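You operate a simulated robot arm through the tools that you are given. There is no shell and no other tool. Be economical: measure what you need, move in short steps, check, and stop when the job is done.

You are at the controls of a simulated two-armed robot. One attempt, no reset.

TASK
On the rack top, fold the grey rag in half.

The check looks at the end state, three seconds after you hand in, the way a careful person would. Anything else that was tipped, shoved, dropped, spilled or broken makes it a failure. Flat cloth is picked up by pressing the open fingertips on it (5 to 10 N) and closing them slowly along it; thin cloth reads only 2 to 8 mm in the jaws.

THE ROBOT
Two 7-joint arms with two-finger parallel grippers on one trunk, on a base that drives. Base frame: it is fixed to the floor where the robot stands at the start and does not move with it; the origin is under the middle of the robot, x ahead of it, y to its left, z up. Readings come in m, rad, newtons and seconds.
The left shoulder is at the start at [0.07, 0.163, 1.37], the right one opposite. Places, roughly: rack top [0.6, -0.4, 1.2]. Payload 3.43 kg a hand.
The tool frame of a hand sits at the grasp point between the pads (the TCP): z along the fingers, y along the line on which they close. The tips reach 0.034 m beyond it. The gripper opens to 0.128 m. The fingers are 0.024 m wide and 0.012 m thick; the gripper's body (0.048 by 0.13 m) begins 0.096 m behind the TCP.
Orientation is told as [roll, pitch, yaw] about the base's x, y, z axes, in that order, counted from this pose: with the fingers straight down and closing along the base's y, the tool's x points along the base's -x, its y along +y and its z along -z.

THE INTERFACE
- The arms move only by the tool arm_command. It takes "left_increments", "right_increments" or both (then of equal length, played together; a hand with none holds still); each is a list of rows, each an object of numbers (a shift or turn left out is 0, a gripper value left out holds the last): "x", "y", "z": the shift along the base's x, y, z in m; "wx", "wy", "wz": the turn, a rotation vector about the base's x, y, z in rad; "hand": the gripper command, from -1 (shut) to 1 (fully open), values between in proportion. In form: [{"x": .., "y": .., "z": .., "wx": .., "wy": .., "wz": .., "hand": ..}, ...]. A call has 1 to 8 rows; each row shifts and turns the commanded pose from where the row before left it. A row lasts 0.2 s, in which the tool goes at most 0.05 m and 0.15 rad; a call with a longer step from one row to the next is refused whole, and so is a gripper value outside its range. A pose out of reach is approached as far as the arm can. The call stops where the force on the tool passes 40 N (or 10 N more than at its start, if that is more) or the arm is blocked; 0.2 s more then pass. Each finger travels about 0.153 m/s and halts on what it meets, pressing with about 24 N; the grip force reading is that of the motor and also rises with nothing between the fingers. The clock runs only during rows and for 0.2 s after the last one: add rows that do not move to give the fingers time. The reply holds the time, the measured pose of the TCP, the force on the tool along the base axes, the opening and the grip force, in the units named above and with some noise, and new pictures: "pictures" is both (left out), scene, wrist or none (wrist: the cameras of the hands that moved).
- Cameras (640 x 400 px; columns grow to the right, rows downward): "scene" is now at [0.1419, -0.0004, 1.6049]; the picture's right is [-0.02, -1.00, 0.00], its down [-0.50, 0.01, -0.87] and it looks along [0.87, -0.02, -0.50] (base axes); focal length 247 px, centre (320, 200). "left" rides on the left gripper at [-0.036, 0, -0.098] in its tool frame; the picture's right is [0.00, -1.00, 0.00], its down [0.97, 0.00, -0.24] and it looks along [0.24, 0.00, 0.97] (tool axes); focal length 218 px, centre (320, 200). "right" rides on the right gripper at [-0.036, 0, -0.098] in its tool frame; the picture's right is [0.00, -1.00, 0.00], its down [0.97, 0.00, -0.24] and it looks along [0.24, 0.00, 0.97] (tool axes); focal length 218 px, centre (320, 200).
- raise_lower(by): slides the trunk up (or, below 0, down) by that many m; the arms and the scene camera ride with it, the base frame stays. It gives what a move gives, with no picture.
- drive_base(legs): drives the robot by 1 to 6 legs, each [ahead, left, turn to the left] in m, m and rad, along the robot's own axes; the way and the turn of a leg run together, so that a leg with both is an arc; at most 1.5 m and 3.142 rad a leg. The arms and the cameras ride along, it lands a little off, and it stops where it bumps. It gives what a move gives, and a new picture of the scene camera.
- turn_head(pan, tilt): turns the head with the scene camera to pan (to the left, within 1.501 rad either way) and tilt (down, from -0.506 to 1.204), counted from straight ahead of the robot. It gives what a move gives, and a new picture of the scene camera.
- pixel_to_xyz(camera, pixels): for up to 12 pixels [column, row] of the newest picture of that camera ("zoom" is the newest enlarged one), the place [x, y, z] in the base frame of the surface seen there, good to about 0.002 m. The clock stands still meanwhile.
- inspect(camera, box): a new picture of the part [left, top, right, bottom] of that camera's present view, enlarged. The clock stands still meanwhile.
- close_job(): hands the job in; it is judged then, once.

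Keep the steps short. Do not move on a guess: measure, check each grasp and each placing, and mend mistakes. In all there are 80 turns and 170 pictures (those below and enlarged ones count). Leave the grippers open and the arms clear of the work at the hand-in unless told otherwise, and finish with a single line.

The tools are called after "Call:" by a JSON object that holds its "name" and its "arguments". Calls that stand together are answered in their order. arm_command: Moves the arms, as the interface text tells. Its arguments: {"type":"object","properties":{"left_increments":{"type":"array","items":{"type":"object","properties":{"x":{"type":"number"},"y":{"type":"number"},"z":{"type":"number"},"wx":{"type":"number"},"wy":{"type":"number"},"wz":{"type":"number"},"hand":{"type":"number"}}}},"right_increments":{"type":"array","items":{"type":"object","properties":{"x":{"type":"number"},"y":{"type":"number"},"z":{"type":"number"},"wx":{"type":"number"},"wy":{"type":"number"},"wz":{"type":"number"},"hand":{"type":"number"}}}},"pictures":{"type":"string","enum":["both","scene","wrist","none"]}},"required":[]} The other tools are called the same way: raise_lower (by) slides the trunk up or down; drive_base (legs) drives the base; turn_head (pan, tilt) turns the head that bears the scene camera; pixel_to_xyz (camera, pixels) gives the place of the surface under pixels of a picture; inspect (camera, box) takes an enlarged picture of a part of a camera's view; close_job () hands the job in.

At the start:

```text
clock: 0.0
left_ee_pos: [0.467, 0.2326, 1.4002]
left_tcp_rot: [-0.001, -0.001, -0.002]
left_force: [-0.1, 0.4, 0.2]
left_opening: 0.1281
left_grasp_force: 0.1
right_ee_pos: [0.3907, -0.2049, 1.3497]
right_tcp_rot: [0.0, -0.001, -0.001]
right_force: [1.3, -0.4, -0.5]
right_opening: 0.1283
right_grasp_force: 0.1
trunk travel left (down, up): [-0.85, 0.09]
robot x, y, heading: [0.0008, -0.003, 0.004]
head pan, tilt: [-0.024, 0.522]
```

scene: 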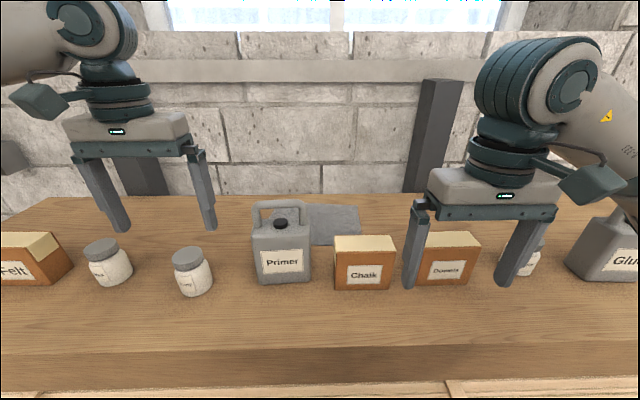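
right: 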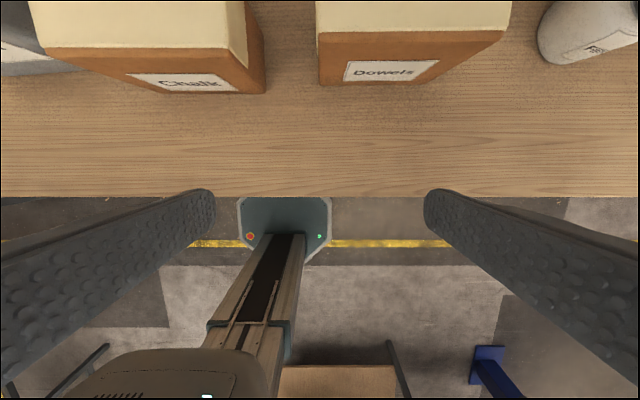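
left: 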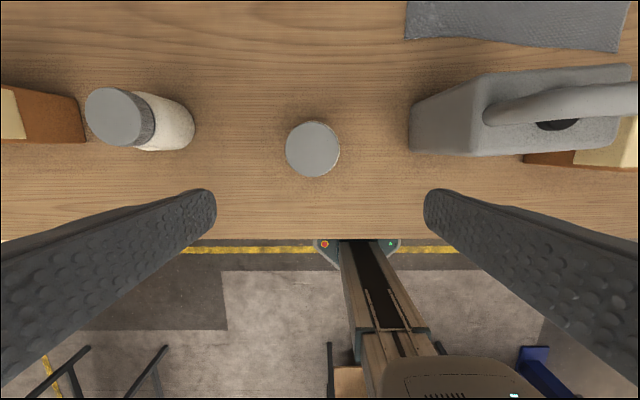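

I see a grey rag behind the Primer can, around pixel (335,225). I'll enlarge that area and measure it.

Call:
{"name": "inspect", "arguments": {"camera": "scene", "box": [230, 180, 390, 280]}}

Call:
{"name": "pixel_to_xyz", "arguments": {"camera": "scene", "pixels": [[312, 207], [357, 207], [361, 243], [315, 243], [335, 225], [280, 224], [300, 280], [255, 280], [350, 243], [393, 243], [265, 205], [335, 260]]}}

Call:
{"name": "pixel_to_xyz", "arguments": {"camera": "left", "pixels": [[407, 5], [405, 37], [617, 50], [625, 5], [415, 150], [312, 150], [500, 20]]}}

```text
4.00 times, centred on (310, 230) of scene
```

zoom: 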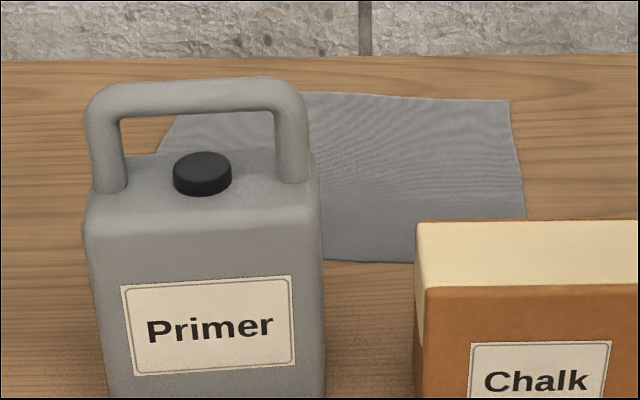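

```text
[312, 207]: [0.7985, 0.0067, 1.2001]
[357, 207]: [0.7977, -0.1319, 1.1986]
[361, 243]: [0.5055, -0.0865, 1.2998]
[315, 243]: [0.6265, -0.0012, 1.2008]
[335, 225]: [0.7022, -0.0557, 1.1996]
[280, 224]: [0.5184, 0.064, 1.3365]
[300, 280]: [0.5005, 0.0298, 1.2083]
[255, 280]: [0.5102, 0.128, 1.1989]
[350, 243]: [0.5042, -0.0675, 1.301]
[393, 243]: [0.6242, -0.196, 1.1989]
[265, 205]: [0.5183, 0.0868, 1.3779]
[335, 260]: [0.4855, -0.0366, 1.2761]
```

```text
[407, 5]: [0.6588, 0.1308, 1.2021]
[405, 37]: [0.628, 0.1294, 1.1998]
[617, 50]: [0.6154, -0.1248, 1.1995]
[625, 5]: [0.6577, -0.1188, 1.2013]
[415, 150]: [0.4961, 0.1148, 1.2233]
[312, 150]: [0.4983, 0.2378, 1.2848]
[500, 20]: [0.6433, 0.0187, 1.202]
```

The rag lies on the top at z≈1.20, with x from 0.62 to about 0.82 and y from -0.13 to 0.13. The primer and chalk stand in front of it. I'll raise both hands straight up so the tips clear everything, then measure the primer's back, the rag's far edge and the wall.

Call:
{"name": "arm_command", "arguments": {"left_increments": [{"z": 0.04}, {"z": 0.04}, {"z": 0.04}, {"z": 0.0}], "right_increments": [{"z": 0.05}, {"z": 0.05}, {"z": 0.05}, {"z": 0.02}], "pictures": "both"}}

```text
clock: 1.0
left_ee_pos: [0.4656, 0.2317, 1.5188]
left_tcp_rot: [-0.002, 0.0, 0.0]
left_force: [-0.2, 0.4, 0.0]
left_opening: 0.1281
left_grasp_force: 0.0
right_ee_pos: [0.3909, -0.2033, 1.5213]
right_tcp_rot: [0.001, 0.003, 0.0]
right_force: [-0.2, 0.9, -0.5]
right_opening: 0.1282
right_grasp_force: 0.1
trunk travel left (down, up): [-0.85, 0.09]
robot x, y, heading: [0.0008, -0.0012, 0.004]
head pan, tilt: [-0.024, 0.522]
```

scene: 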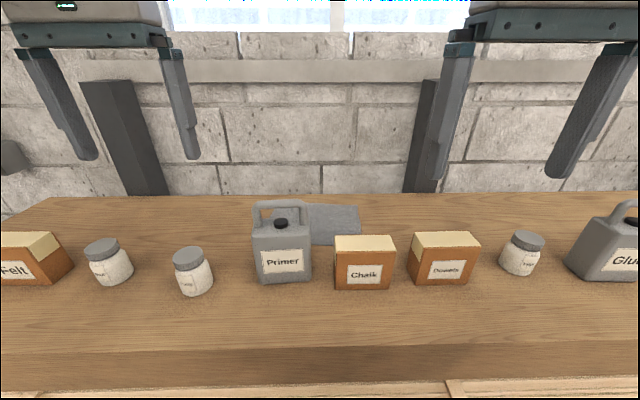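
right: 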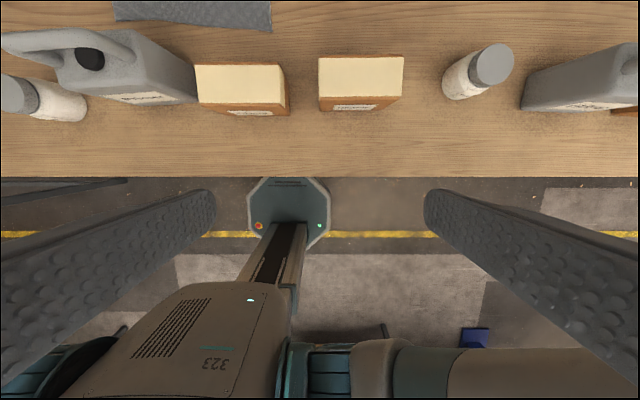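
left: 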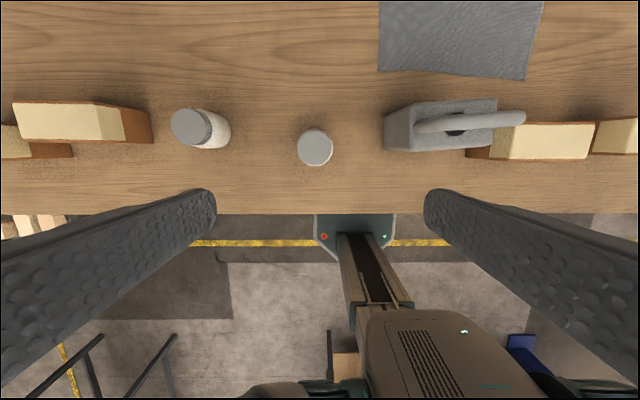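

All clear above. I'll move the left hand ahead at this height (tips at 1.485, over the 1.38 handle) to look down on the rag.

Call:
{"name": "arm_command", "arguments": {"left_increments": [{"x": 0.04, "y": -0.02}, {"x": 0.04, "y": -0.02}, {"x": 0.04, "y": -0.02}, {"x": 0.035, "y": -0.02}, {}], "pictures": "wrist"}}

```text
clock: 2.2
left_ee_pos: [0.6221, 0.1522, 1.5192]
left_tcp_rot: [-0.002, 0.002, -0.002]
left_force: [-0.1, 0.9, 0.4]
left_opening: 0.128
left_grasp_force: 0.0
right_ee_pos: [0.3903, -0.205, 1.5214]
right_tcp_rot: [0.0, 0.001, 0.001]
right_force: [0.0, 0.0, -0.5]
right_opening: 0.1279
right_grasp_force: 0.0
trunk travel left (down, up): [-0.85, 0.09]
robot x, y, heading: [0.0033, 0.0006, -0.001]
head pan, tilt: [-0.024, 0.522]
```

left: 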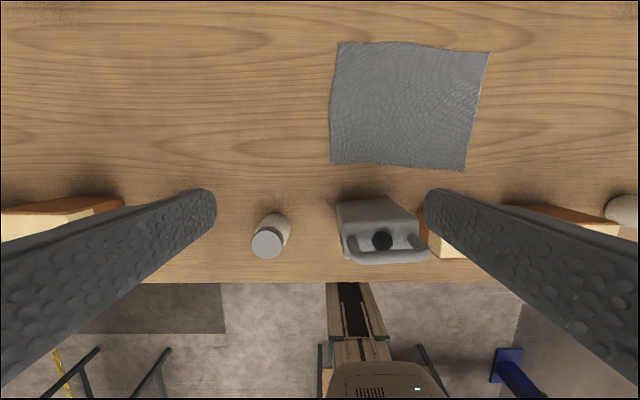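

The whole rag is visible. I'll measure its corners, the edge midpoints, the back of the primer and the far edge of the top.

Call:
{"name": "pixel_to_xyz", "arguments": {"camera": "left", "pixels": [[340, 44], [487, 53], [464, 168], [333, 161], [412, 45], [400, 163], [345, 201], [395, 199], [415, 215], [330, 100], [475, 110], [400, 4]]}}

Call:
{"name": "pixel_to_xyz", "arguments": {"camera": "scene", "pixels": [[320, 197], [320, 192], [320, 180], [230, 180]]}}

Call:
{"name": "inspect", "arguments": {"camera": "left", "box": [310, 30, 510, 180]}}

```text
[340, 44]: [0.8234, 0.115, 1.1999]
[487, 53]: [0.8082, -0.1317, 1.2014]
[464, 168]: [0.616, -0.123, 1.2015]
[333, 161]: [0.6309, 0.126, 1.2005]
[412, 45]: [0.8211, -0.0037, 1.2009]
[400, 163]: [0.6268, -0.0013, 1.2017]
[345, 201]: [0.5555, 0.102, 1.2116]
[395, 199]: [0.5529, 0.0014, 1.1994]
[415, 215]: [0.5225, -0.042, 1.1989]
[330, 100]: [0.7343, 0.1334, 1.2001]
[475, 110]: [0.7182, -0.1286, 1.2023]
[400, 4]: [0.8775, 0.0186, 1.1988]
```

```text
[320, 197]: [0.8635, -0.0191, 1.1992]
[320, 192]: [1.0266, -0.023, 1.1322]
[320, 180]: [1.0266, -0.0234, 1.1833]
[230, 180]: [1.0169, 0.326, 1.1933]
```

```text
2.67 times, centred on (410, 105) of left
```

zoom: 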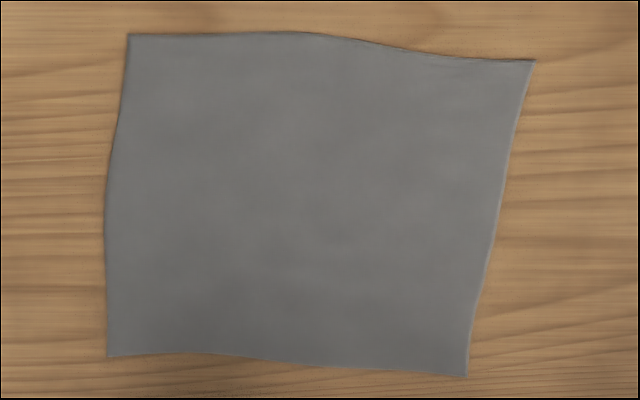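

Corners measured: FL (0.631, 0.126), FR (0.616, -0.123), BL (0.823, 0.115), BR (0.808, -0.132). The wall is at x≈1.02 and the primer's back at x≈0.555.

I'll fold the front edge to the back, using both hands with the jaws closing along x. First I'll turn both hands 90° at height, cameras outward, and bring the right hand forward.

Call:
{"name": "arm_command", "arguments": {"left_increments": [{"wz": 0.14, "hand": -0.375}, {"wz": 0.14}, {"wz": 0.14}, {"wz": 0.14}, {"wz": 0.14}, {"wz": 0.14}, {"wz": 0.14}, {"wz": 0.14}], "right_increments": [{"x": 0.03, "y": 0.005, "wz": -0.14, "hand": -0.375}, {"x": 0.03, "y": 0.005, "wz": -0.14}, {"x": 0.03, "y": 0.005, "wz": -0.14}, {"x": 0.03, "y": 0.005, "wz": -0.14}, {"x": 0.03, "y": 0.005, "wz": -0.14}, {"x": 0.03, "y": 0.005, "wz": -0.14}, {"x": 0.03, "y": 0.005, "wz": -0.14}, {"x": 0.03, "y": 0.005, "wz": -0.14}], "pictures": "none"}}

Call:
{"name": "arm_command", "arguments": {"left_increments": [{"wz": 0.15}, {"wz": 0.15}, {"wz": 0.1508}, {}], "right_increments": [{"wz": -0.15}, {"wz": -0.15}, {"wz": -0.1508}, {}], "pictures": "both"}}

```text
clock: 4.0
left_ee_pos: [0.623, 0.1524, 1.5189]
left_tcp_rot: [-0.001, 0.003, 1.121]
left_force: [0.2, 0.0, -0.1]
left_opening: 0.04
left_grasp_force: 0.0
right_ee_pos: [0.6336, -0.1639, 1.5191]
right_tcp_rot: [-0.002, 0.002, -1.123]
right_force: [0.1, 0.0, 0.0]
right_opening: 0.0402
right_grasp_force: 0.0
trunk travel left (down, up): [-0.85, 0.09]
robot x, y, heading: [-0.0011, 0.0039, -0.001]
head pan, tilt: [-0.024, 0.522]
```

```text
clock: 5.0
left_ee_pos: [0.6211, 0.1509, 1.5196]
left_tcp_rot: [-0.002, 0.0, 1.57]
left_force: [0.5, 0.3, 0.8]
left_opening: 0.04
left_grasp_force: 0.1
right_ee_pos: [0.6305, -0.1658, 1.5189]
right_tcp_rot: [0.0, -0.001, -1.57]
right_force: [-0.1, -0.6, 0.5]
right_opening: 0.04
right_grasp_force: 0.1
trunk travel left (down, up): [-0.85, 0.09]
robot x, y, heading: [0.0004, -0.0001, 0.002]
head pan, tilt: [-0.024, 0.522]
```

scene: 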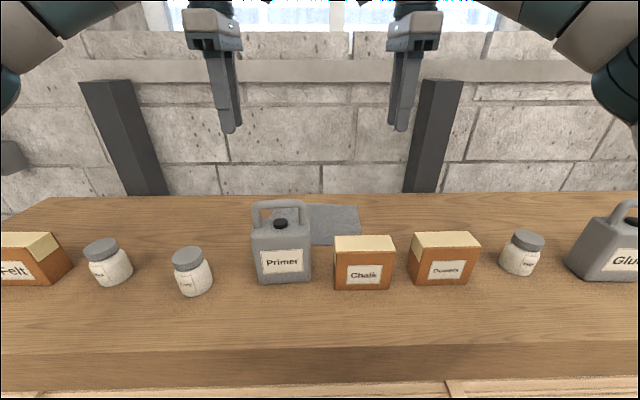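
right: 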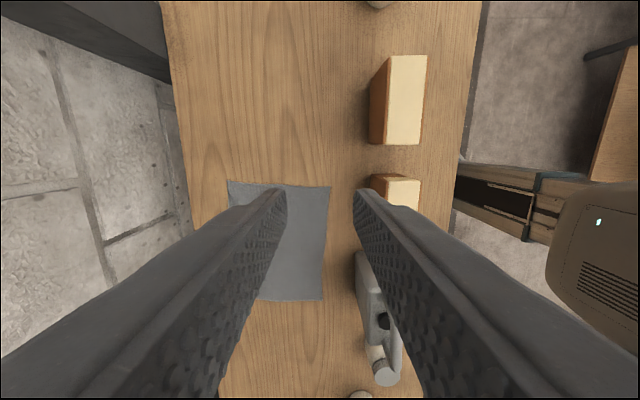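
left: 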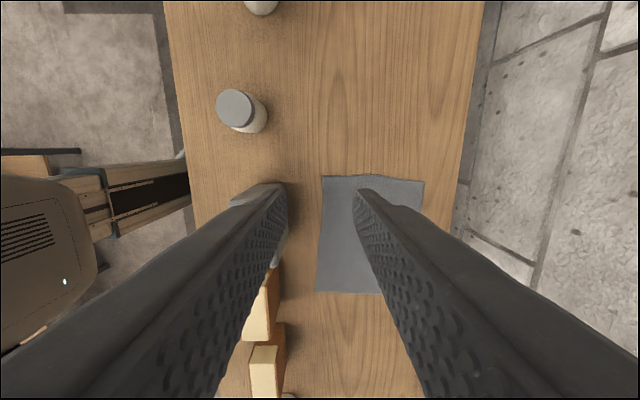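

Turned cleanly. Next I'll place the hands over their grasp spots, left (0.647, 0.108) and right (0.634, -0.107), and descend to z 1.29.

Call:
{"name": "arm_command", "arguments": {"left_increments": [{"x": 0.026, "y": -0.022}, {"y": -0.021}, {"z": -0.045}, {"z": -0.045}, {"z": -0.045}, {"z": -0.045}, {"z": -0.045}, {}], "right_increments": [{"x": 0.0035, "y": 0.03}, {"y": 0.029}, {"z": -0.045}, {"z": -0.045}, {"z": -0.045}, {"z": -0.045}, {"z": -0.045}, {}], "pictures": "both"}}

```text
clock: 6.8
left_ee_pos: [0.6457, 0.1104, 1.2967]
left_tcp_rot: [-0.003, 0.002, 1.568]
left_force: [0.3, -0.3, -0.5]
left_opening: 0.0397
left_grasp_force: 0.1
right_ee_pos: [0.6335, -0.1045, 1.2938]
right_tcp_rot: [0.0, -0.001, -1.572]
right_force: [-0.1, 0.0, 0.9]
right_opening: 0.0399
right_grasp_force: 0.0
trunk travel left (down, up): [-0.85, 0.09]
robot x, y, heading: [0.0014, 0.0012, 0.003]
head pan, tilt: [-0.024, 0.522]
```

scene: 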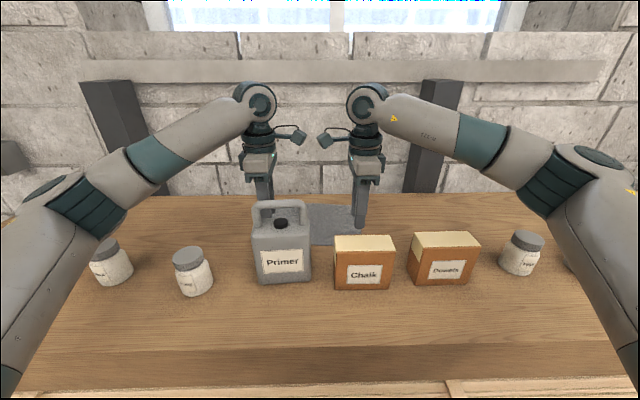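
right: 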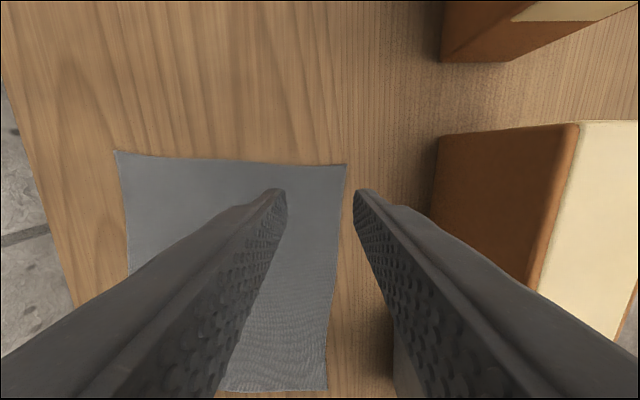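
left: 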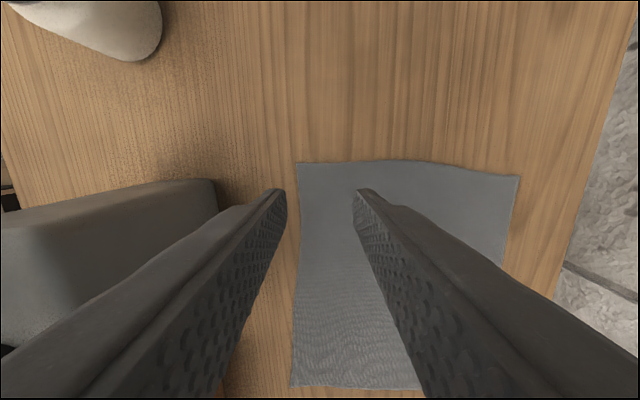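

The front finger of each hand sits just off the cloth edge and the rear finger is over the cloth. I'll descend to just above the surface.

Call:
{"name": "arm_command", "arguments": {"left_increments": [{"z": -0.03}, {"z": -0.026}, {}], "right_increments": [{"z": -0.03}, {"z": -0.025}, {}], "pictures": "wrist"}}

```text
clock: 7.6
left_ee_pos: [0.6447, 0.1069, 1.2396]
left_tcp_rot: [-0.003, 0.002, 1.568]
left_force: [0.3, 0.5, 0.2]
left_opening: 0.0402
left_grasp_force: 0.1
right_ee_pos: [0.6337, -0.1048, 1.2401]
right_tcp_rot: [0.002, 0.0, -1.571]
right_force: [0.6, 0.5, 0.1]
right_opening: 0.04
right_grasp_force: 0.1
trunk travel left (down, up): [-0.85, 0.09]
robot x, y, heading: [-0.0016, 0.0006, -0.004]
head pan, tilt: [-0.024, 0.522]
```

right: 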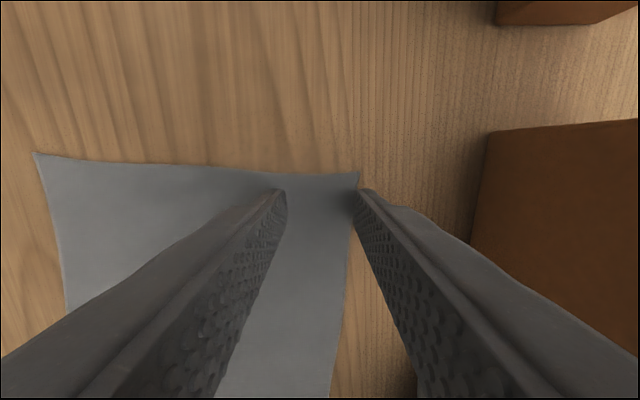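
left: 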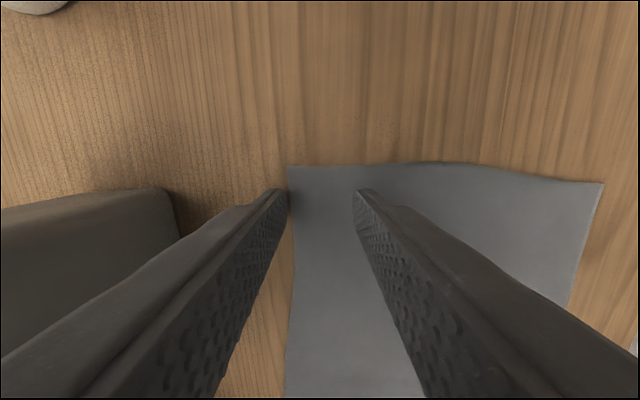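

Both hands straddle the front edge as planned. Now small downward steps until I read 5–10 N.

Call:
{"name": "arm_command", "arguments": {"left_increments": [{"z": -0.004}, {"z": -0.002}, {}], "right_increments": [{"z": -0.004}, {"z": -0.002}, {}], "pictures": "none"}}

```text
clock: 8.4
left_ee_pos: [0.6462, 0.11, 1.2349]
left_tcp_rot: [-0.006, 0.004, 1.569]
left_force: [1.7, -1.7, 13.7]
left_opening: 0.0389
left_grasp_force: 0.1
right_ee_pos: [0.6338, -0.104, 1.2361]
right_tcp_rot: [0.003, 0.002, -1.571]
right_force: [4.1, 1.7, 18.0]
right_opening: 0.0394
right_grasp_force: 0.0
trunk travel left (down, up): [-0.85, 0.09]
robot x, y, heading: [-0.0003, -0.0022, -0.002]
head pan, tilt: [-0.024, 0.522]
```

A bit too firm (14 and 18 N), so I'll ease up slightly.

Call:
{"name": "arm_command", "arguments": {"left_increments": [{"z": -0.0}, {"z": 0.0015}, {}], "right_increments": [{"z": 0.001}, {"z": 0.0015}, {}], "pictures": "none"}}

```text
clock: 9.2
left_ee_pos: [0.6454, 0.1077, 1.236]
left_tcp_rot: [-0.005, 0.004, 1.568]
left_force: [-0.4, -3.4, 13.6]
left_opening: 0.0391
left_grasp_force: 0.0
right_ee_pos: [0.6342, -0.1056, 1.2356]
right_tcp_rot: [-0.002, 0.0, -1.572]
right_force: [-0.2, 1.4, 4.0]
right_opening: 0.04
right_grasp_force: 0.1
trunk travel left (down, up): [-0.85, 0.09]
robot x, y, heading: [0.0007, 0.0023, -0.001]
head pan, tilt: [-0.024, 0.522]
```

Call:
{"name": "arm_command", "arguments": {"left_increments": [{"z": 0.0012}, {}], "right_increments": [{"z": -0.0006}, {}], "pictures": "none"}}

```text
clock: 9.8
left_ee_pos: [0.6466, 0.1093, 1.2347]
left_tcp_rot: [-0.002, 0.001, 1.569]
left_force: [-0.8, -2.4, 1.9]
left_opening: 0.0399
left_grasp_force: 0.0
right_ee_pos: [0.6328, -0.106, 1.2359]
right_tcp_rot: [0.003, 0.001, -1.572]
right_force: [-2.2, 0.4, 8.4]
right_opening: 0.0399
right_grasp_force: 0.1
trunk travel left (down, up): [-0.85, 0.09]
robot x, y, heading: [0.0002, -0.0005, -0.001]
head pan, tilt: [-0.024, 0.522]
```

Right is at 8 N. Left needs a hair more, then I'll close both slowly.

Call:
{"name": "arm_command", "arguments": {"left_increments": [{"z": -0.0008}, {}], "pictures": "none"}}

Call:
{"name": "arm_command", "arguments": {"left_increments": [{"hand": -0.45}, {"hand": -0.53}, {"hand": -0.61}, {"hand": -0.69}, {"hand": -0.77}, {"hand": -0.85}, {"hand": -0.93}, {"hand": -1}], "right_increments": [{"hand": -0.45}, {"hand": -0.53}, {"hand": -0.61}, {"hand": -0.69}, {"hand": -0.77}, {"hand": -0.85}, {"hand": -0.93}, {"hand": -1}], "pictures": "wrist"}}

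```text
clock: 10.4
left_ee_pos: [0.6471, 0.1082, 1.2351]
left_tcp_rot: [-0.005, 0.003, 1.569]
left_force: [-0.1, -1.0, 0.6]
left_opening: 0.0399
left_grasp_force: 0.1
right_ee_pos: [0.6344, -0.1062, 1.2365]
right_tcp_rot: [0.004, 0.001, -1.57]
right_force: [-2.6, 0.7, 9.1]
right_opening: 0.0398
right_grasp_force: 0.0
trunk travel left (down, up): [-0.85, 0.09]
robot x, y, heading: [0.0008, -0.0023, -0.003]
head pan, tilt: [-0.024, 0.522]
```

```text
clock: 12.2
left_ee_pos: [0.6474, 0.1095, 1.2343]
left_tcp_rot: [-0.003, 0.001, 1.569]
left_force: [-0.2, -0.8, 0.4]
left_opening: 0.0025
left_grasp_force: 23.8
right_ee_pos: [0.6334, -0.105, 1.2351]
right_tcp_rot: [0.001, -0.001, -1.569]
right_force: [-0.8, -0.6, 10.3]
right_opening: 0.0024
right_grasp_force: 24.0
trunk travel left (down, up): [-0.85, 0.09]
robot x, y, heading: [0.0001, -0.0015, 0.002]
head pan, tilt: [-0.024, 0.522]
```

right: 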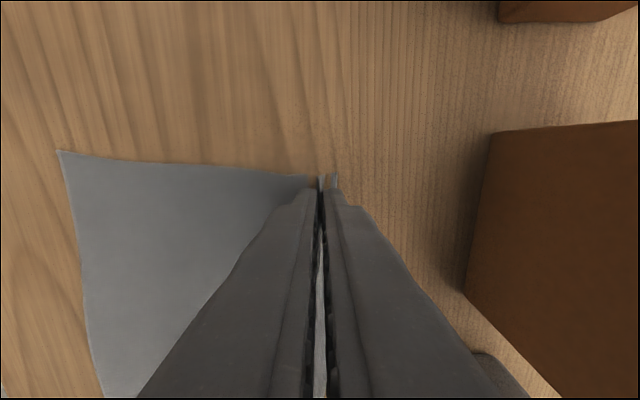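
left: 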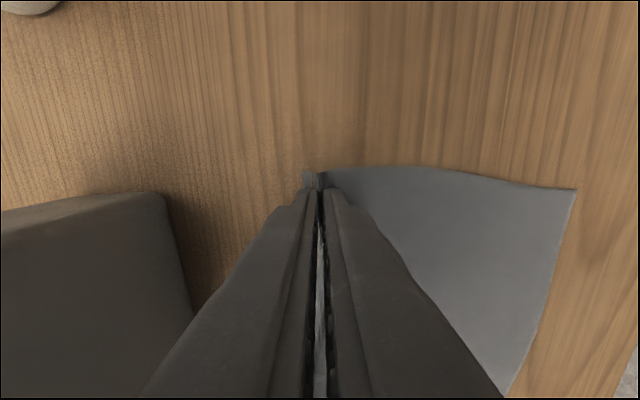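

Both jaws read about 2.5 mm with cloth in between. I'll lift slightly to check the hold.

Call:
{"name": "arm_command", "arguments": {"left_increments": [{"z": 0.02}, {"z": 0.02}, {"z": 0.02}, {}], "right_increments": [{"z": 0.02}, {"z": 0.02}, {"z": 0.02}, {}], "pictures": "both"}}

```text
clock: 13.2
left_ee_pos: [0.648, 0.1109, 1.2949]
left_tcp_rot: [-0.002, 0.001, 1.57]
left_force: [0.7, -1.2, 0.5]
left_opening: 0.0025
left_grasp_force: 24.7
right_ee_pos: [0.6352, -0.1065, 1.2942]
right_tcp_rot: [-0.003, 0.001, -1.573]
right_force: [-0.5, 1.0, -0.5]
right_opening: 0.0021
right_grasp_force: 23.8
trunk travel left (down, up): [-0.85, 0.09]
robot x, y, heading: [-0.0018, 0.0014, -0.001]
head pan, tilt: [-0.024, 0.522]
```

scene: 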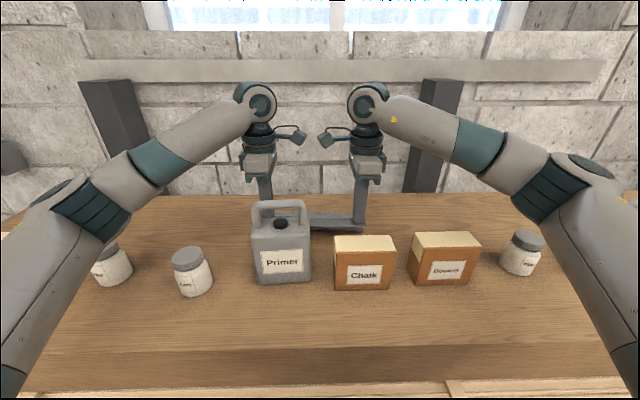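
right: 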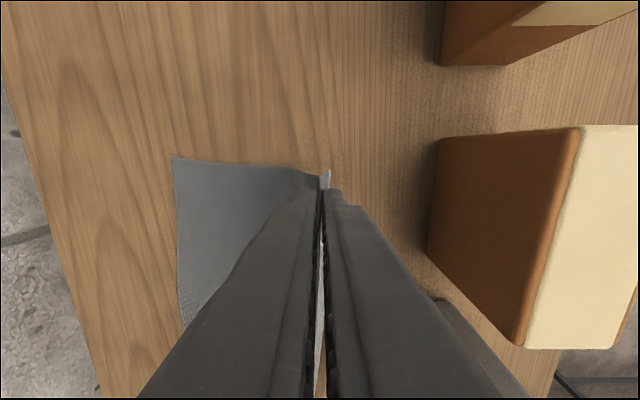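
left: 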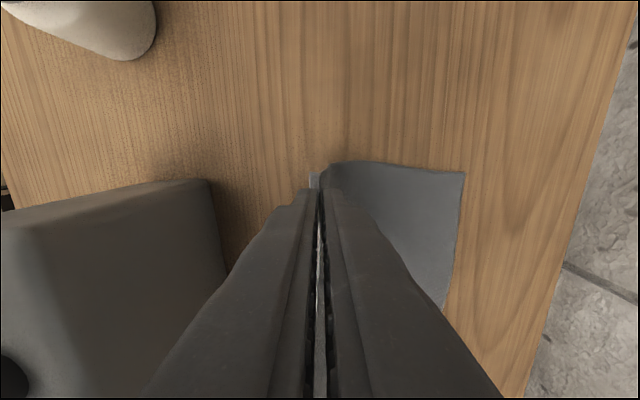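

Both corners are held. I'll check whether the back corners have slid.

Call:
{"name": "pixel_to_xyz", "arguments": {"camera": "right", "pixels": [[175, 160], [182, 325], [300, 172], [327, 175], [320, 300]]}}

Call:
{"name": "pixel_to_xyz", "arguments": {"camera": "left", "pixels": [[463, 174], [445, 300], [345, 165], [314, 178]]}}

Call:
{"name": "inspect", "arguments": {"camera": "scene", "box": [220, 160, 400, 272]}}

```text
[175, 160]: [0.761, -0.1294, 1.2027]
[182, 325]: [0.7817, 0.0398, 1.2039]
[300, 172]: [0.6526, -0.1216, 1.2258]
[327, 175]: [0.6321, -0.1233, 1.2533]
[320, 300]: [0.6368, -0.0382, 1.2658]
```

```text
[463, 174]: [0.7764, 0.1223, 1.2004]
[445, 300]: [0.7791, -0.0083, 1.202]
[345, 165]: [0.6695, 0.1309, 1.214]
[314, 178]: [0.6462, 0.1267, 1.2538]
```

```text
3.56 times, centred on (310, 216) of scene
```

zoom: 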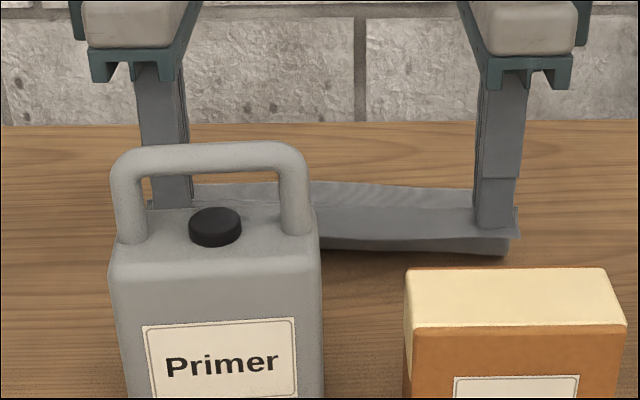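

The back edge slid forward to x≈0.77, with the corners at (0.761, -0.129) and (0.776, 0.122). That's acceptable as long as I align to where they are now. I'll carry the held edge up and back in an arc, then look again.

Call:
{"name": "arm_command", "arguments": {"left_increments": [{"x": 0.015, "z": 0.012}, {"x": 0.015, "z": 0.008}, {"x": 0.015, "z": 0.004}, {"x": 0.015}, {}], "right_increments": [{"x": 0.015, "z": 0.012}, {"x": 0.015, "z": 0.008}, {"x": 0.015, "z": 0.004}, {"x": 0.015}, {}], "pictures": "both"}}

Call:
{"name": "inspect", "arguments": {"camera": "scene", "box": [220, 160, 400, 272]}}

```text
clock: 14.4
left_ee_pos: [0.7069, 0.1099, 1.3185]
left_tcp_rot: [-0.002, 0.002, 1.569]
left_force: [-0.6, 0.7, 0.7]
left_opening: 0.0025
left_grasp_force: 24.1
right_ee_pos: [0.6943, -0.1062, 1.3177]
right_tcp_rot: [0.001, -0.001, -1.57]
right_force: [0.7, 0.3, 0.3]
right_opening: 0.0024
right_grasp_force: 24.3
trunk travel left (down, up): [-0.85, 0.09]
robot x, y, heading: [-0.0011, -0.0019, -0.005]
head pan, tilt: [-0.024, 0.522]
```

scene: 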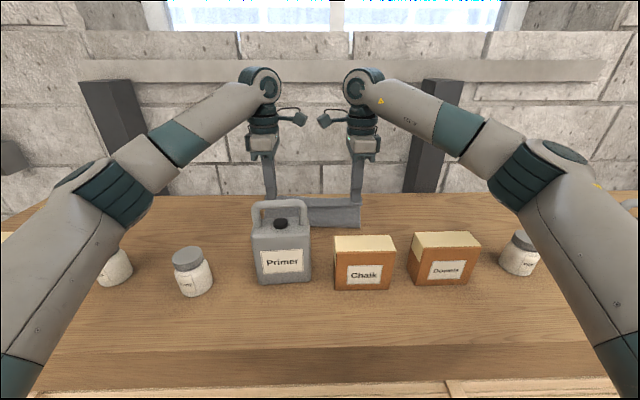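
right: 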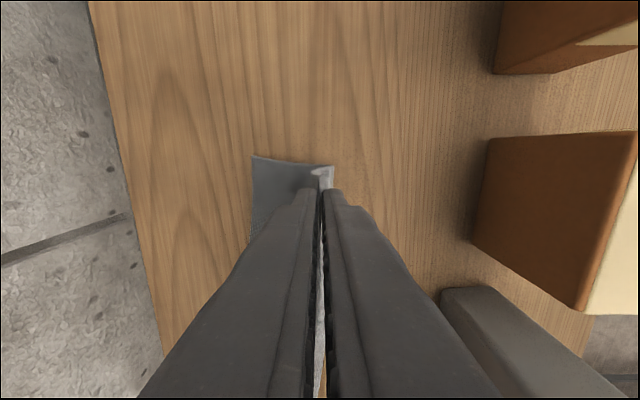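
left: 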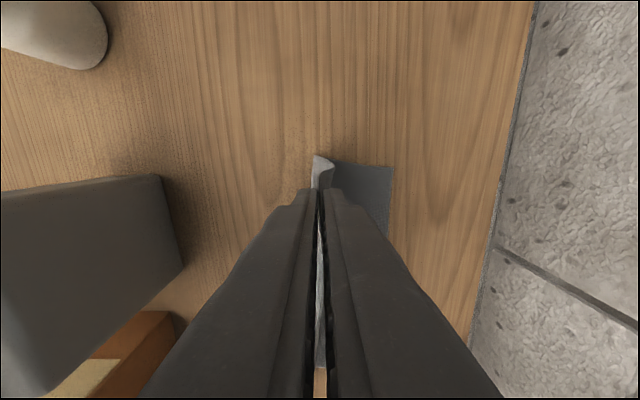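

```text
3.56 times, centred on (310, 216) of scene
```

zoom: 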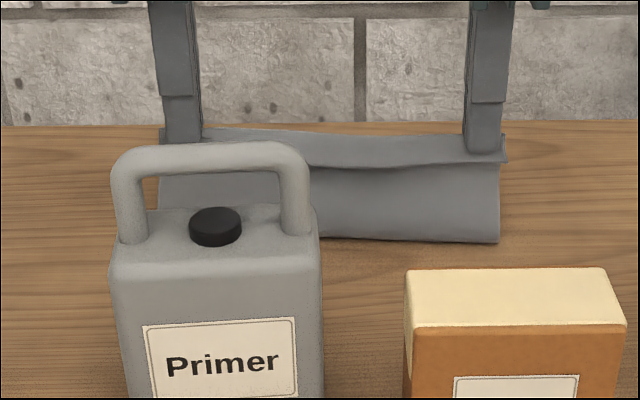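

The cloth drapes well. A small flap of about 15 mm hangs on the near side of the jaws. It should spring flat if I release from a small height. I'll measure the flap, the bend and the back corners now.

Call:
{"name": "pixel_to_xyz", "arguments": {"camera": "right", "pixels": [[255, 160], [332, 168], [322, 172], [252, 220]]}}

Call:
{"name": "pixel_to_xyz", "arguments": {"camera": "left", "pixels": [[390, 170], [386, 215], [317, 160], [335, 165]]}}

Call:
{"name": "pixel_to_xyz", "arguments": {"camera": "zoom", "pixels": [[400, 235], [400, 215], [400, 185], [400, 158], [400, 140], [480, 238], [480, 155]]}}

```text
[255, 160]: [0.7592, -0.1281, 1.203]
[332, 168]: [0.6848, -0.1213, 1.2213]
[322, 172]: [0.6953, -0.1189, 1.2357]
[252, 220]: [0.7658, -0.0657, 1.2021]
```

```text
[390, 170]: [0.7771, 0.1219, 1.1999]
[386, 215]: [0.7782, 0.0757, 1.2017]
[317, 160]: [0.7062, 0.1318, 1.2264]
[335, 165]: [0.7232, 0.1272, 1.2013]
```

```text
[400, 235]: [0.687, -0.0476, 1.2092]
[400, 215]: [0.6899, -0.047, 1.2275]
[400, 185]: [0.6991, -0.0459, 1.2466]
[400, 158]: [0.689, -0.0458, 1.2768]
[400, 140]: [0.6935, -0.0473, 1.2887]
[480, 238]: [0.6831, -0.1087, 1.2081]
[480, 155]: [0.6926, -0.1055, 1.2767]
```

The back corners held still at x≈0.759 and 0.777. The cloth now stands up from x≈0.687. I'll swing the held edge over along an arc and down toward the back edge.

Call:
{"name": "arm_command", "arguments": {"left_increments": [{"x": 0.02, "z": -0.008, "y": -0.003}, {"x": 0.018, "z": -0.012, "y": -0.002}, {"x": 0.012, "z": -0.015}, {"x": 0.006, "z": -0.015}, {}], "right_increments": [{"x": 0.02, "z": -0.008, "y": -0.003}, {"x": 0.018, "z": -0.012, "y": -0.003}, {"x": 0.012, "z": -0.015}, {"x": 0.006, "z": -0.015}, {}], "pictures": "both"}}

Call:
{"name": "inspect", "arguments": {"camera": "scene", "box": [220, 160, 400, 272]}}

```text
clock: 15.6
left_ee_pos: [0.7628, 0.1045, 1.2684]
left_tcp_rot: [-0.002, 0.003, 1.57]
left_force: [-0.3, -0.7, -0.5]
left_opening: 0.0025
left_grasp_force: 24.1
right_ee_pos: [0.7501, -0.1126, 1.2678]
right_tcp_rot: [0.001, 0.001, -1.57]
right_force: [0.1, 0.1, -0.1]
right_opening: 0.0027
right_grasp_force: 24.0
trunk travel left (down, up): [-0.85, 0.09]
robot x, y, heading: [-0.0009, -0.0001, -0.008]
head pan, tilt: [-0.024, 0.522]
```

scene: 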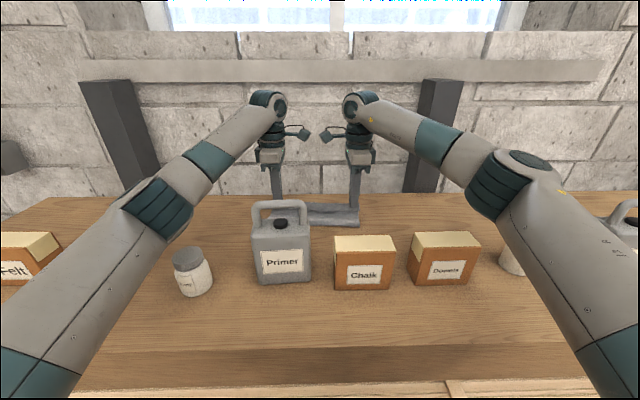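
right: 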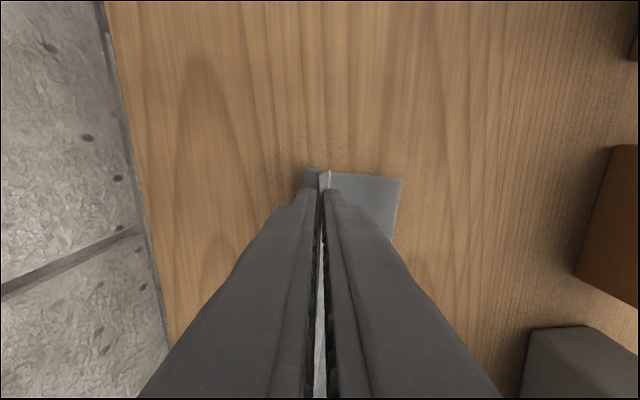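
left: 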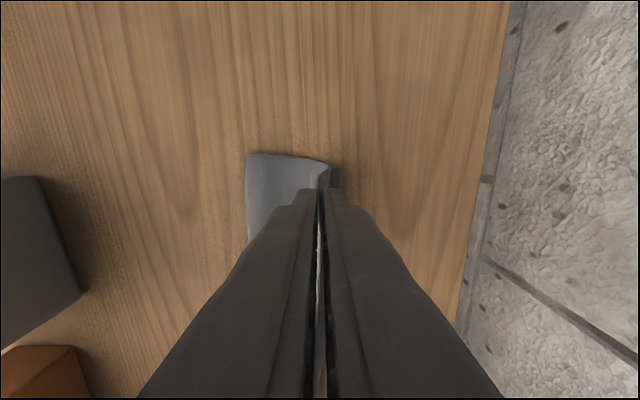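

```text
3.56 times, centred on (310, 216) of scene
```

zoom: 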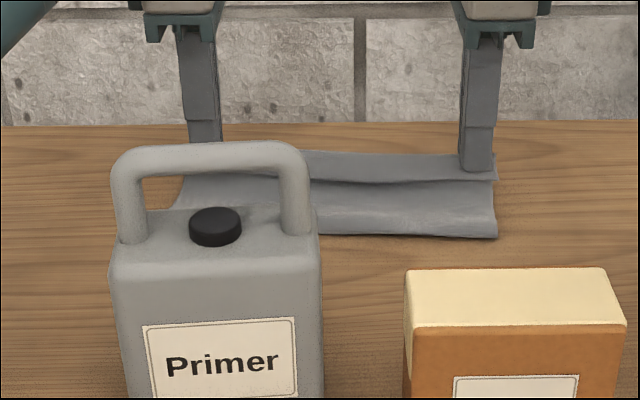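

The fold is going over well. I'll measure the bottom back corners and the fold line now.

Call:
{"name": "pixel_to_xyz", "arguments": {"camera": "right", "pixels": [[307, 170], [402, 182], [395, 220], [325, 174], [350, 178]]}}

Call:
{"name": "pixel_to_xyz", "arguments": {"camera": "left", "pixels": [[338, 176], [246, 156], [248, 225], [312, 170], [280, 175]]}}

Call:
{"name": "pixel_to_xyz", "arguments": {"camera": "zoom", "pixels": [[400, 232], [400, 215], [400, 195], [400, 180], [400, 158]]}}

```text
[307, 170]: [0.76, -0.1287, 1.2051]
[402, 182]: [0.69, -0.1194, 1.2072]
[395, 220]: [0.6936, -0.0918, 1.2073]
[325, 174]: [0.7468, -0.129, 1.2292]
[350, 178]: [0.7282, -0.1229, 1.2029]
```

```text
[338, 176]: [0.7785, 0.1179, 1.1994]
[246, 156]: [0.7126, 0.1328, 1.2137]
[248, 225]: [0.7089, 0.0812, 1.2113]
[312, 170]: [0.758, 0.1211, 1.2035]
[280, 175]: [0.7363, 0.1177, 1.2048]
```

```text
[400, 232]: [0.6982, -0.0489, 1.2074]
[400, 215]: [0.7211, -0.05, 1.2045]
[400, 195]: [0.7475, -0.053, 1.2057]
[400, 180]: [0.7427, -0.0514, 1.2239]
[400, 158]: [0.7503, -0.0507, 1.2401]
```

The crease sits at x≈0.695, but the middle of the rag should be near 0.666, so the top layer would overhang. I'll roll back up and come over again on a tighter, lower arc so the crease moves forward.

Call:
{"name": "arm_command", "arguments": {"left_increments": [{"x": -0.02, "z": 0.02}, {"x": -0.02, "z": 0.01}, {"x": -0.015, "z": 0.0}, {"x": -0.01, "z": -0.01}, {"z": -0.01}, {}], "right_increments": [{"x": -0.02, "z": 0.02}, {"x": -0.02, "z": 0.01}, {"x": -0.015, "z": 0.0}, {"x": -0.01, "z": -0.01}, {"z": -0.01}, {}], "pictures": "both"}}

Call:
{"name": "inspect", "arguments": {"camera": "scene", "box": [220, 160, 400, 272]}}

```text
clock: 17.0
left_ee_pos: [0.6989, 0.1035, 1.2784]
left_tcp_rot: [-0.002, 0.002, 1.569]
left_force: [-0.2, -0.7, 0.1]
left_opening: 0.0023
left_grasp_force: 24.6
right_ee_pos: [0.6872, -0.111, 1.2774]
right_tcp_rot: [0.001, 0.001, -1.571]
right_force: [-0.5, 0.1, 0.8]
right_opening: 0.0022
right_grasp_force: 24.3
trunk travel left (down, up): [-0.85, 0.09]
robot x, y, heading: [0.0001, -0.0015, 0.004]
head pan, tilt: [-0.024, 0.522]
```

scene: 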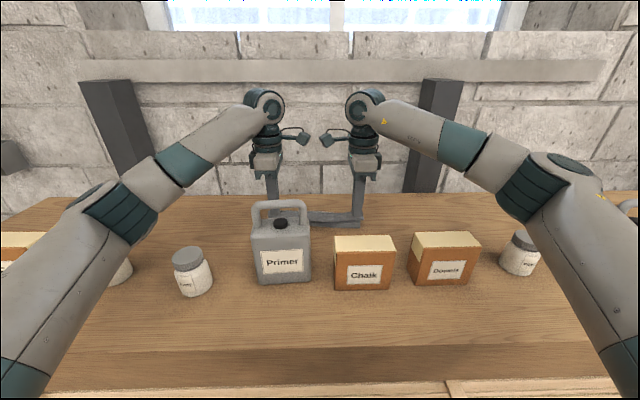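
right: 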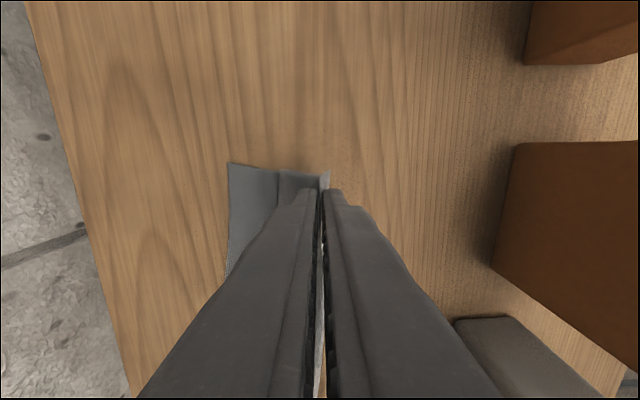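
left: 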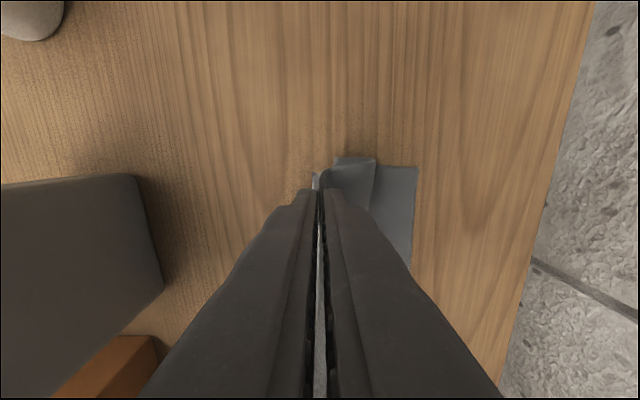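

```text
3.56 times, centred on (310, 216) of scene
```

zoom: 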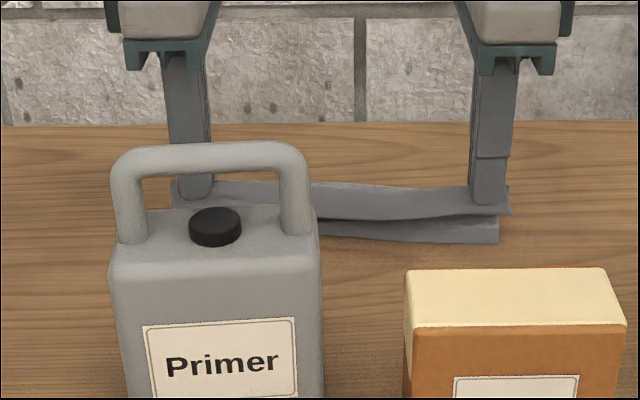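

The limp sheet buckled backward when lowered. I'll go forward first (jaw x≈0.645, tip about 1.255) to draw the upper part taut so it lies up to the midline, and check.

Call:
{"name": "arm_command", "arguments": {"left_increments": [{"x": -0.015, "z": 0.008}, {"x": -0.014, "z": 0.002}, {"x": -0.01}, {}], "right_increments": [{"x": -0.016, "z": 0.009}, {"x": -0.016, "z": 0.003}, {"x": -0.01}, {}], "pictures": "both"}}

Call:
{"name": "inspect", "arguments": {"camera": "scene", "box": [220, 160, 400, 272]}}

```text
clock: 18.0
left_ee_pos: [0.6602, 0.1058, 1.2884]
left_tcp_rot: [0.0, 0.003, 1.57]
left_force: [0.3, -0.8, -0.4]
left_opening: 0.0026
left_grasp_force: 23.8
right_ee_pos: [0.6439, -0.112, 1.2902]
right_tcp_rot: [0.001, 0.001, -1.568]
right_force: [-0.7, 0.4, 1.2]
right_opening: 0.0023
right_grasp_force: 24.5
trunk travel left (down, up): [-0.85, 0.09]
robot x, y, heading: [-0.0019, 0.0006, -0.004]
head pan, tilt: [-0.024, 0.522]
```

scene: 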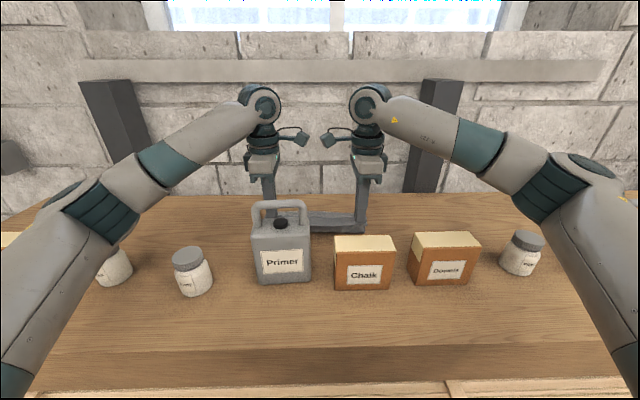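
right: 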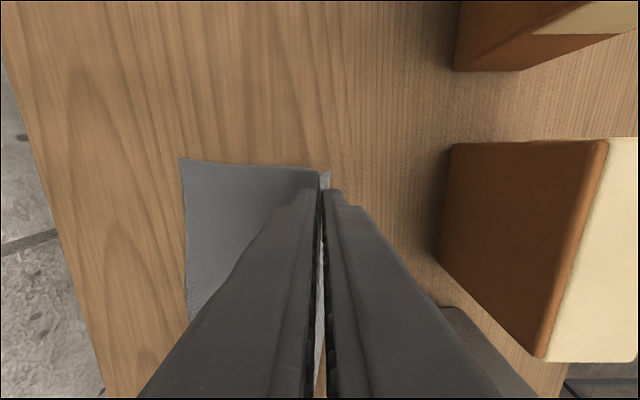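
left: 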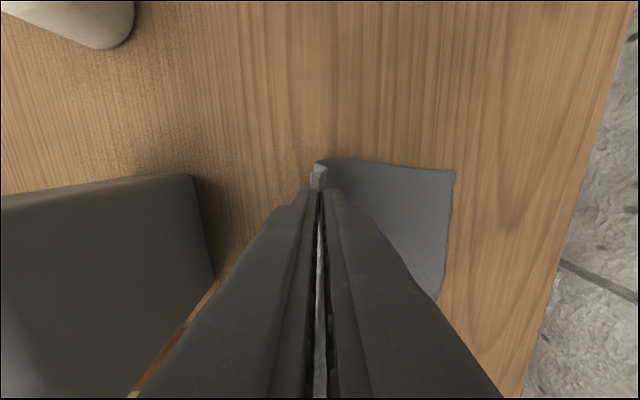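

```text
3.56 times, centred on (310, 216) of scene
```

zoom: 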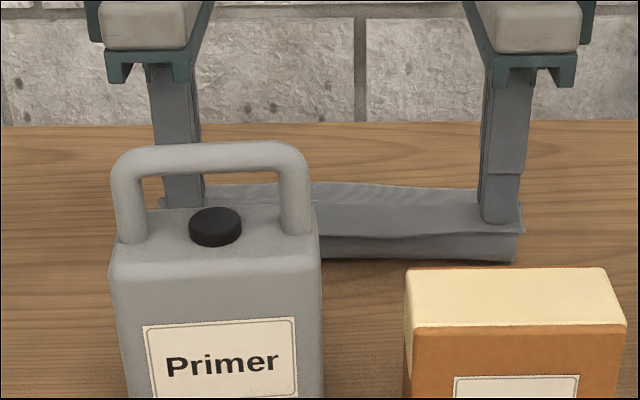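

Call:
{"name": "pixel_to_xyz", "arguments": {"camera": "zoom", "pixels": [[400, 255], [400, 245], [400, 225], [400, 205], [500, 257], [500, 230]]}}

Call:
{"name": "pixel_to_xyz", "arguments": {"camera": "right", "pixels": [[183, 163], [230, 168], [280, 172]]}}

Call:
{"name": "pixel_to_xyz", "arguments": {"camera": "left", "pixels": [[452, 173], [400, 170], [360, 165], [335, 163]]}}

```text
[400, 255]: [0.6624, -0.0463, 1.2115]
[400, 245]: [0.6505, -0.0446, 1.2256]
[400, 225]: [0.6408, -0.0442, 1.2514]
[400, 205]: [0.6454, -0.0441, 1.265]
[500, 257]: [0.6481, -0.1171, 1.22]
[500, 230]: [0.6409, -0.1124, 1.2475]
```

```text
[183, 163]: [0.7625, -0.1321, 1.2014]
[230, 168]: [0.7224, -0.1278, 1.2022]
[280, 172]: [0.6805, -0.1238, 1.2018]
```

```text
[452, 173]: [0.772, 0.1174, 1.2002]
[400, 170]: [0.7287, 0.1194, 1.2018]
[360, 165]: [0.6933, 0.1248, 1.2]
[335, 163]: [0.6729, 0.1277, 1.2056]
```

The sheet now lies flat up to the midline (contact about 0.667 right, 0.676 left). I'll swing over on the tighter arc.

Call:
{"name": "arm_command", "arguments": {"left_increments": [{"x": 0.011, "z": 0.005}, {"x": 0.012, "z": 0}, {"x": 0.011, "z": -0.003}, {"x": 0.017, "z": -0.01}, {"x": 0.013, "z": -0.014}, {"x": 0.007, "z": -0.012}, {}], "right_increments": [{"x": 0.018, "z": 0.004}, {"x": 0.012, "z": 0}, {"x": 0.011, "z": -0.003}, {"x": 0.017, "z": -0.01}, {"x": 0.013, "z": -0.014}, {"x": 0.007, "z": -0.012}, {}], "pictures": "both"}}

Call:
{"name": "inspect", "arguments": {"camera": "scene", "box": [220, 160, 400, 272]}}

```text
clock: 19.6
left_ee_pos: [0.7304, 0.1051, 1.2548]
left_tcp_rot: [-0.002, 0.003, 1.57]
left_force: [0.0, 0.2, 0.7]
left_opening: 0.0024
left_grasp_force: 24.3
right_ee_pos: [0.7209, -0.1129, 1.2548]
right_tcp_rot: [-0.001, 0.002, -1.571]
right_force: [-0.6, 0.4, 0.0]
right_opening: 0.0025
right_grasp_force: 24.0
trunk travel left (down, up): [-0.85, 0.09]
robot x, y, heading: [0.0016, -0.0001, -0.0]
head pan, tilt: [-0.024, 0.522]
```

scene: 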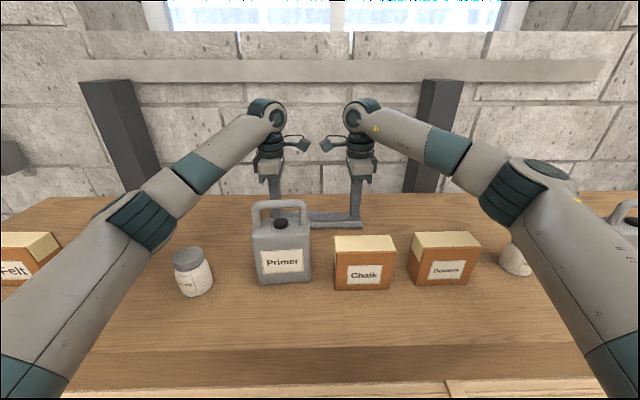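
right: 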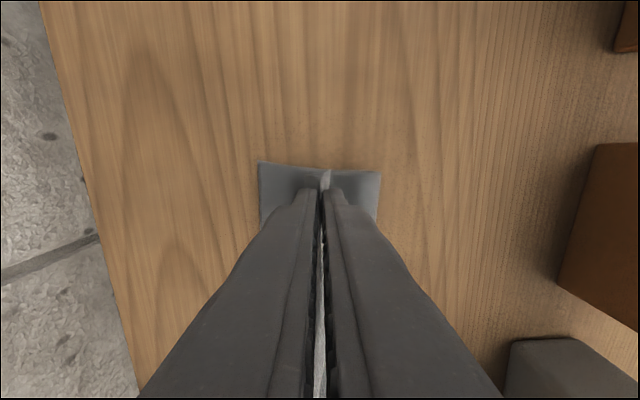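
left: 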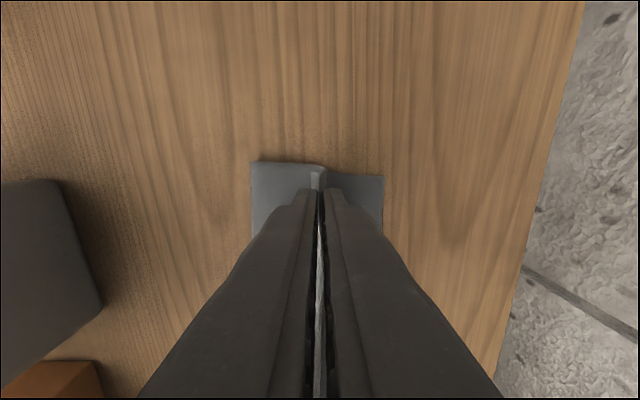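

```text
3.56 times, centred on (310, 216) of scene
```

zoom: 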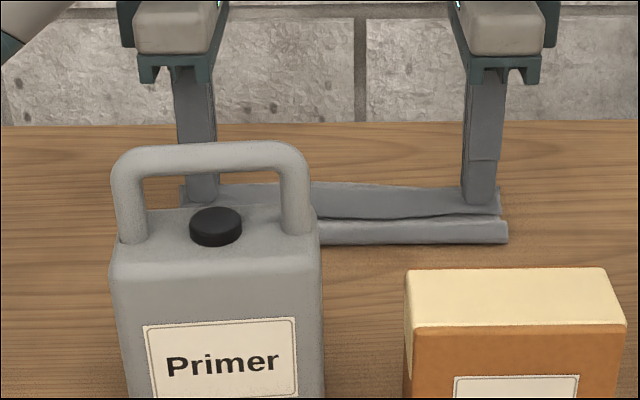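

Call:
{"name": "pixel_to_xyz", "arguments": {"camera": "right", "pixels": [[261, 164], [378, 174], [372, 200], [340, 175]]}}

Call:
{"name": "pixel_to_xyz", "arguments": {"camera": "left", "pixels": [[381, 178], [253, 164], [255, 210], [290, 170]]}}

Call:
{"name": "pixel_to_xyz", "arguments": {"camera": "zoom", "pixels": [[400, 241], [400, 228], [400, 208], [400, 190]]}}

```text
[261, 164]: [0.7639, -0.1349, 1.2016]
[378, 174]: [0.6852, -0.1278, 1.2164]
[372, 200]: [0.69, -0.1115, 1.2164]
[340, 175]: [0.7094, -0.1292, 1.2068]
```

```text
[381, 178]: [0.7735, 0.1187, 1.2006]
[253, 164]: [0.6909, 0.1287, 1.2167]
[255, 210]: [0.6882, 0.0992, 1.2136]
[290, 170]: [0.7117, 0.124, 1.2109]
```

```text
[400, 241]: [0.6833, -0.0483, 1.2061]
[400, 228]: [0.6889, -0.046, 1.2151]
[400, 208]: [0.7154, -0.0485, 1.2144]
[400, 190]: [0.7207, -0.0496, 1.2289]
```

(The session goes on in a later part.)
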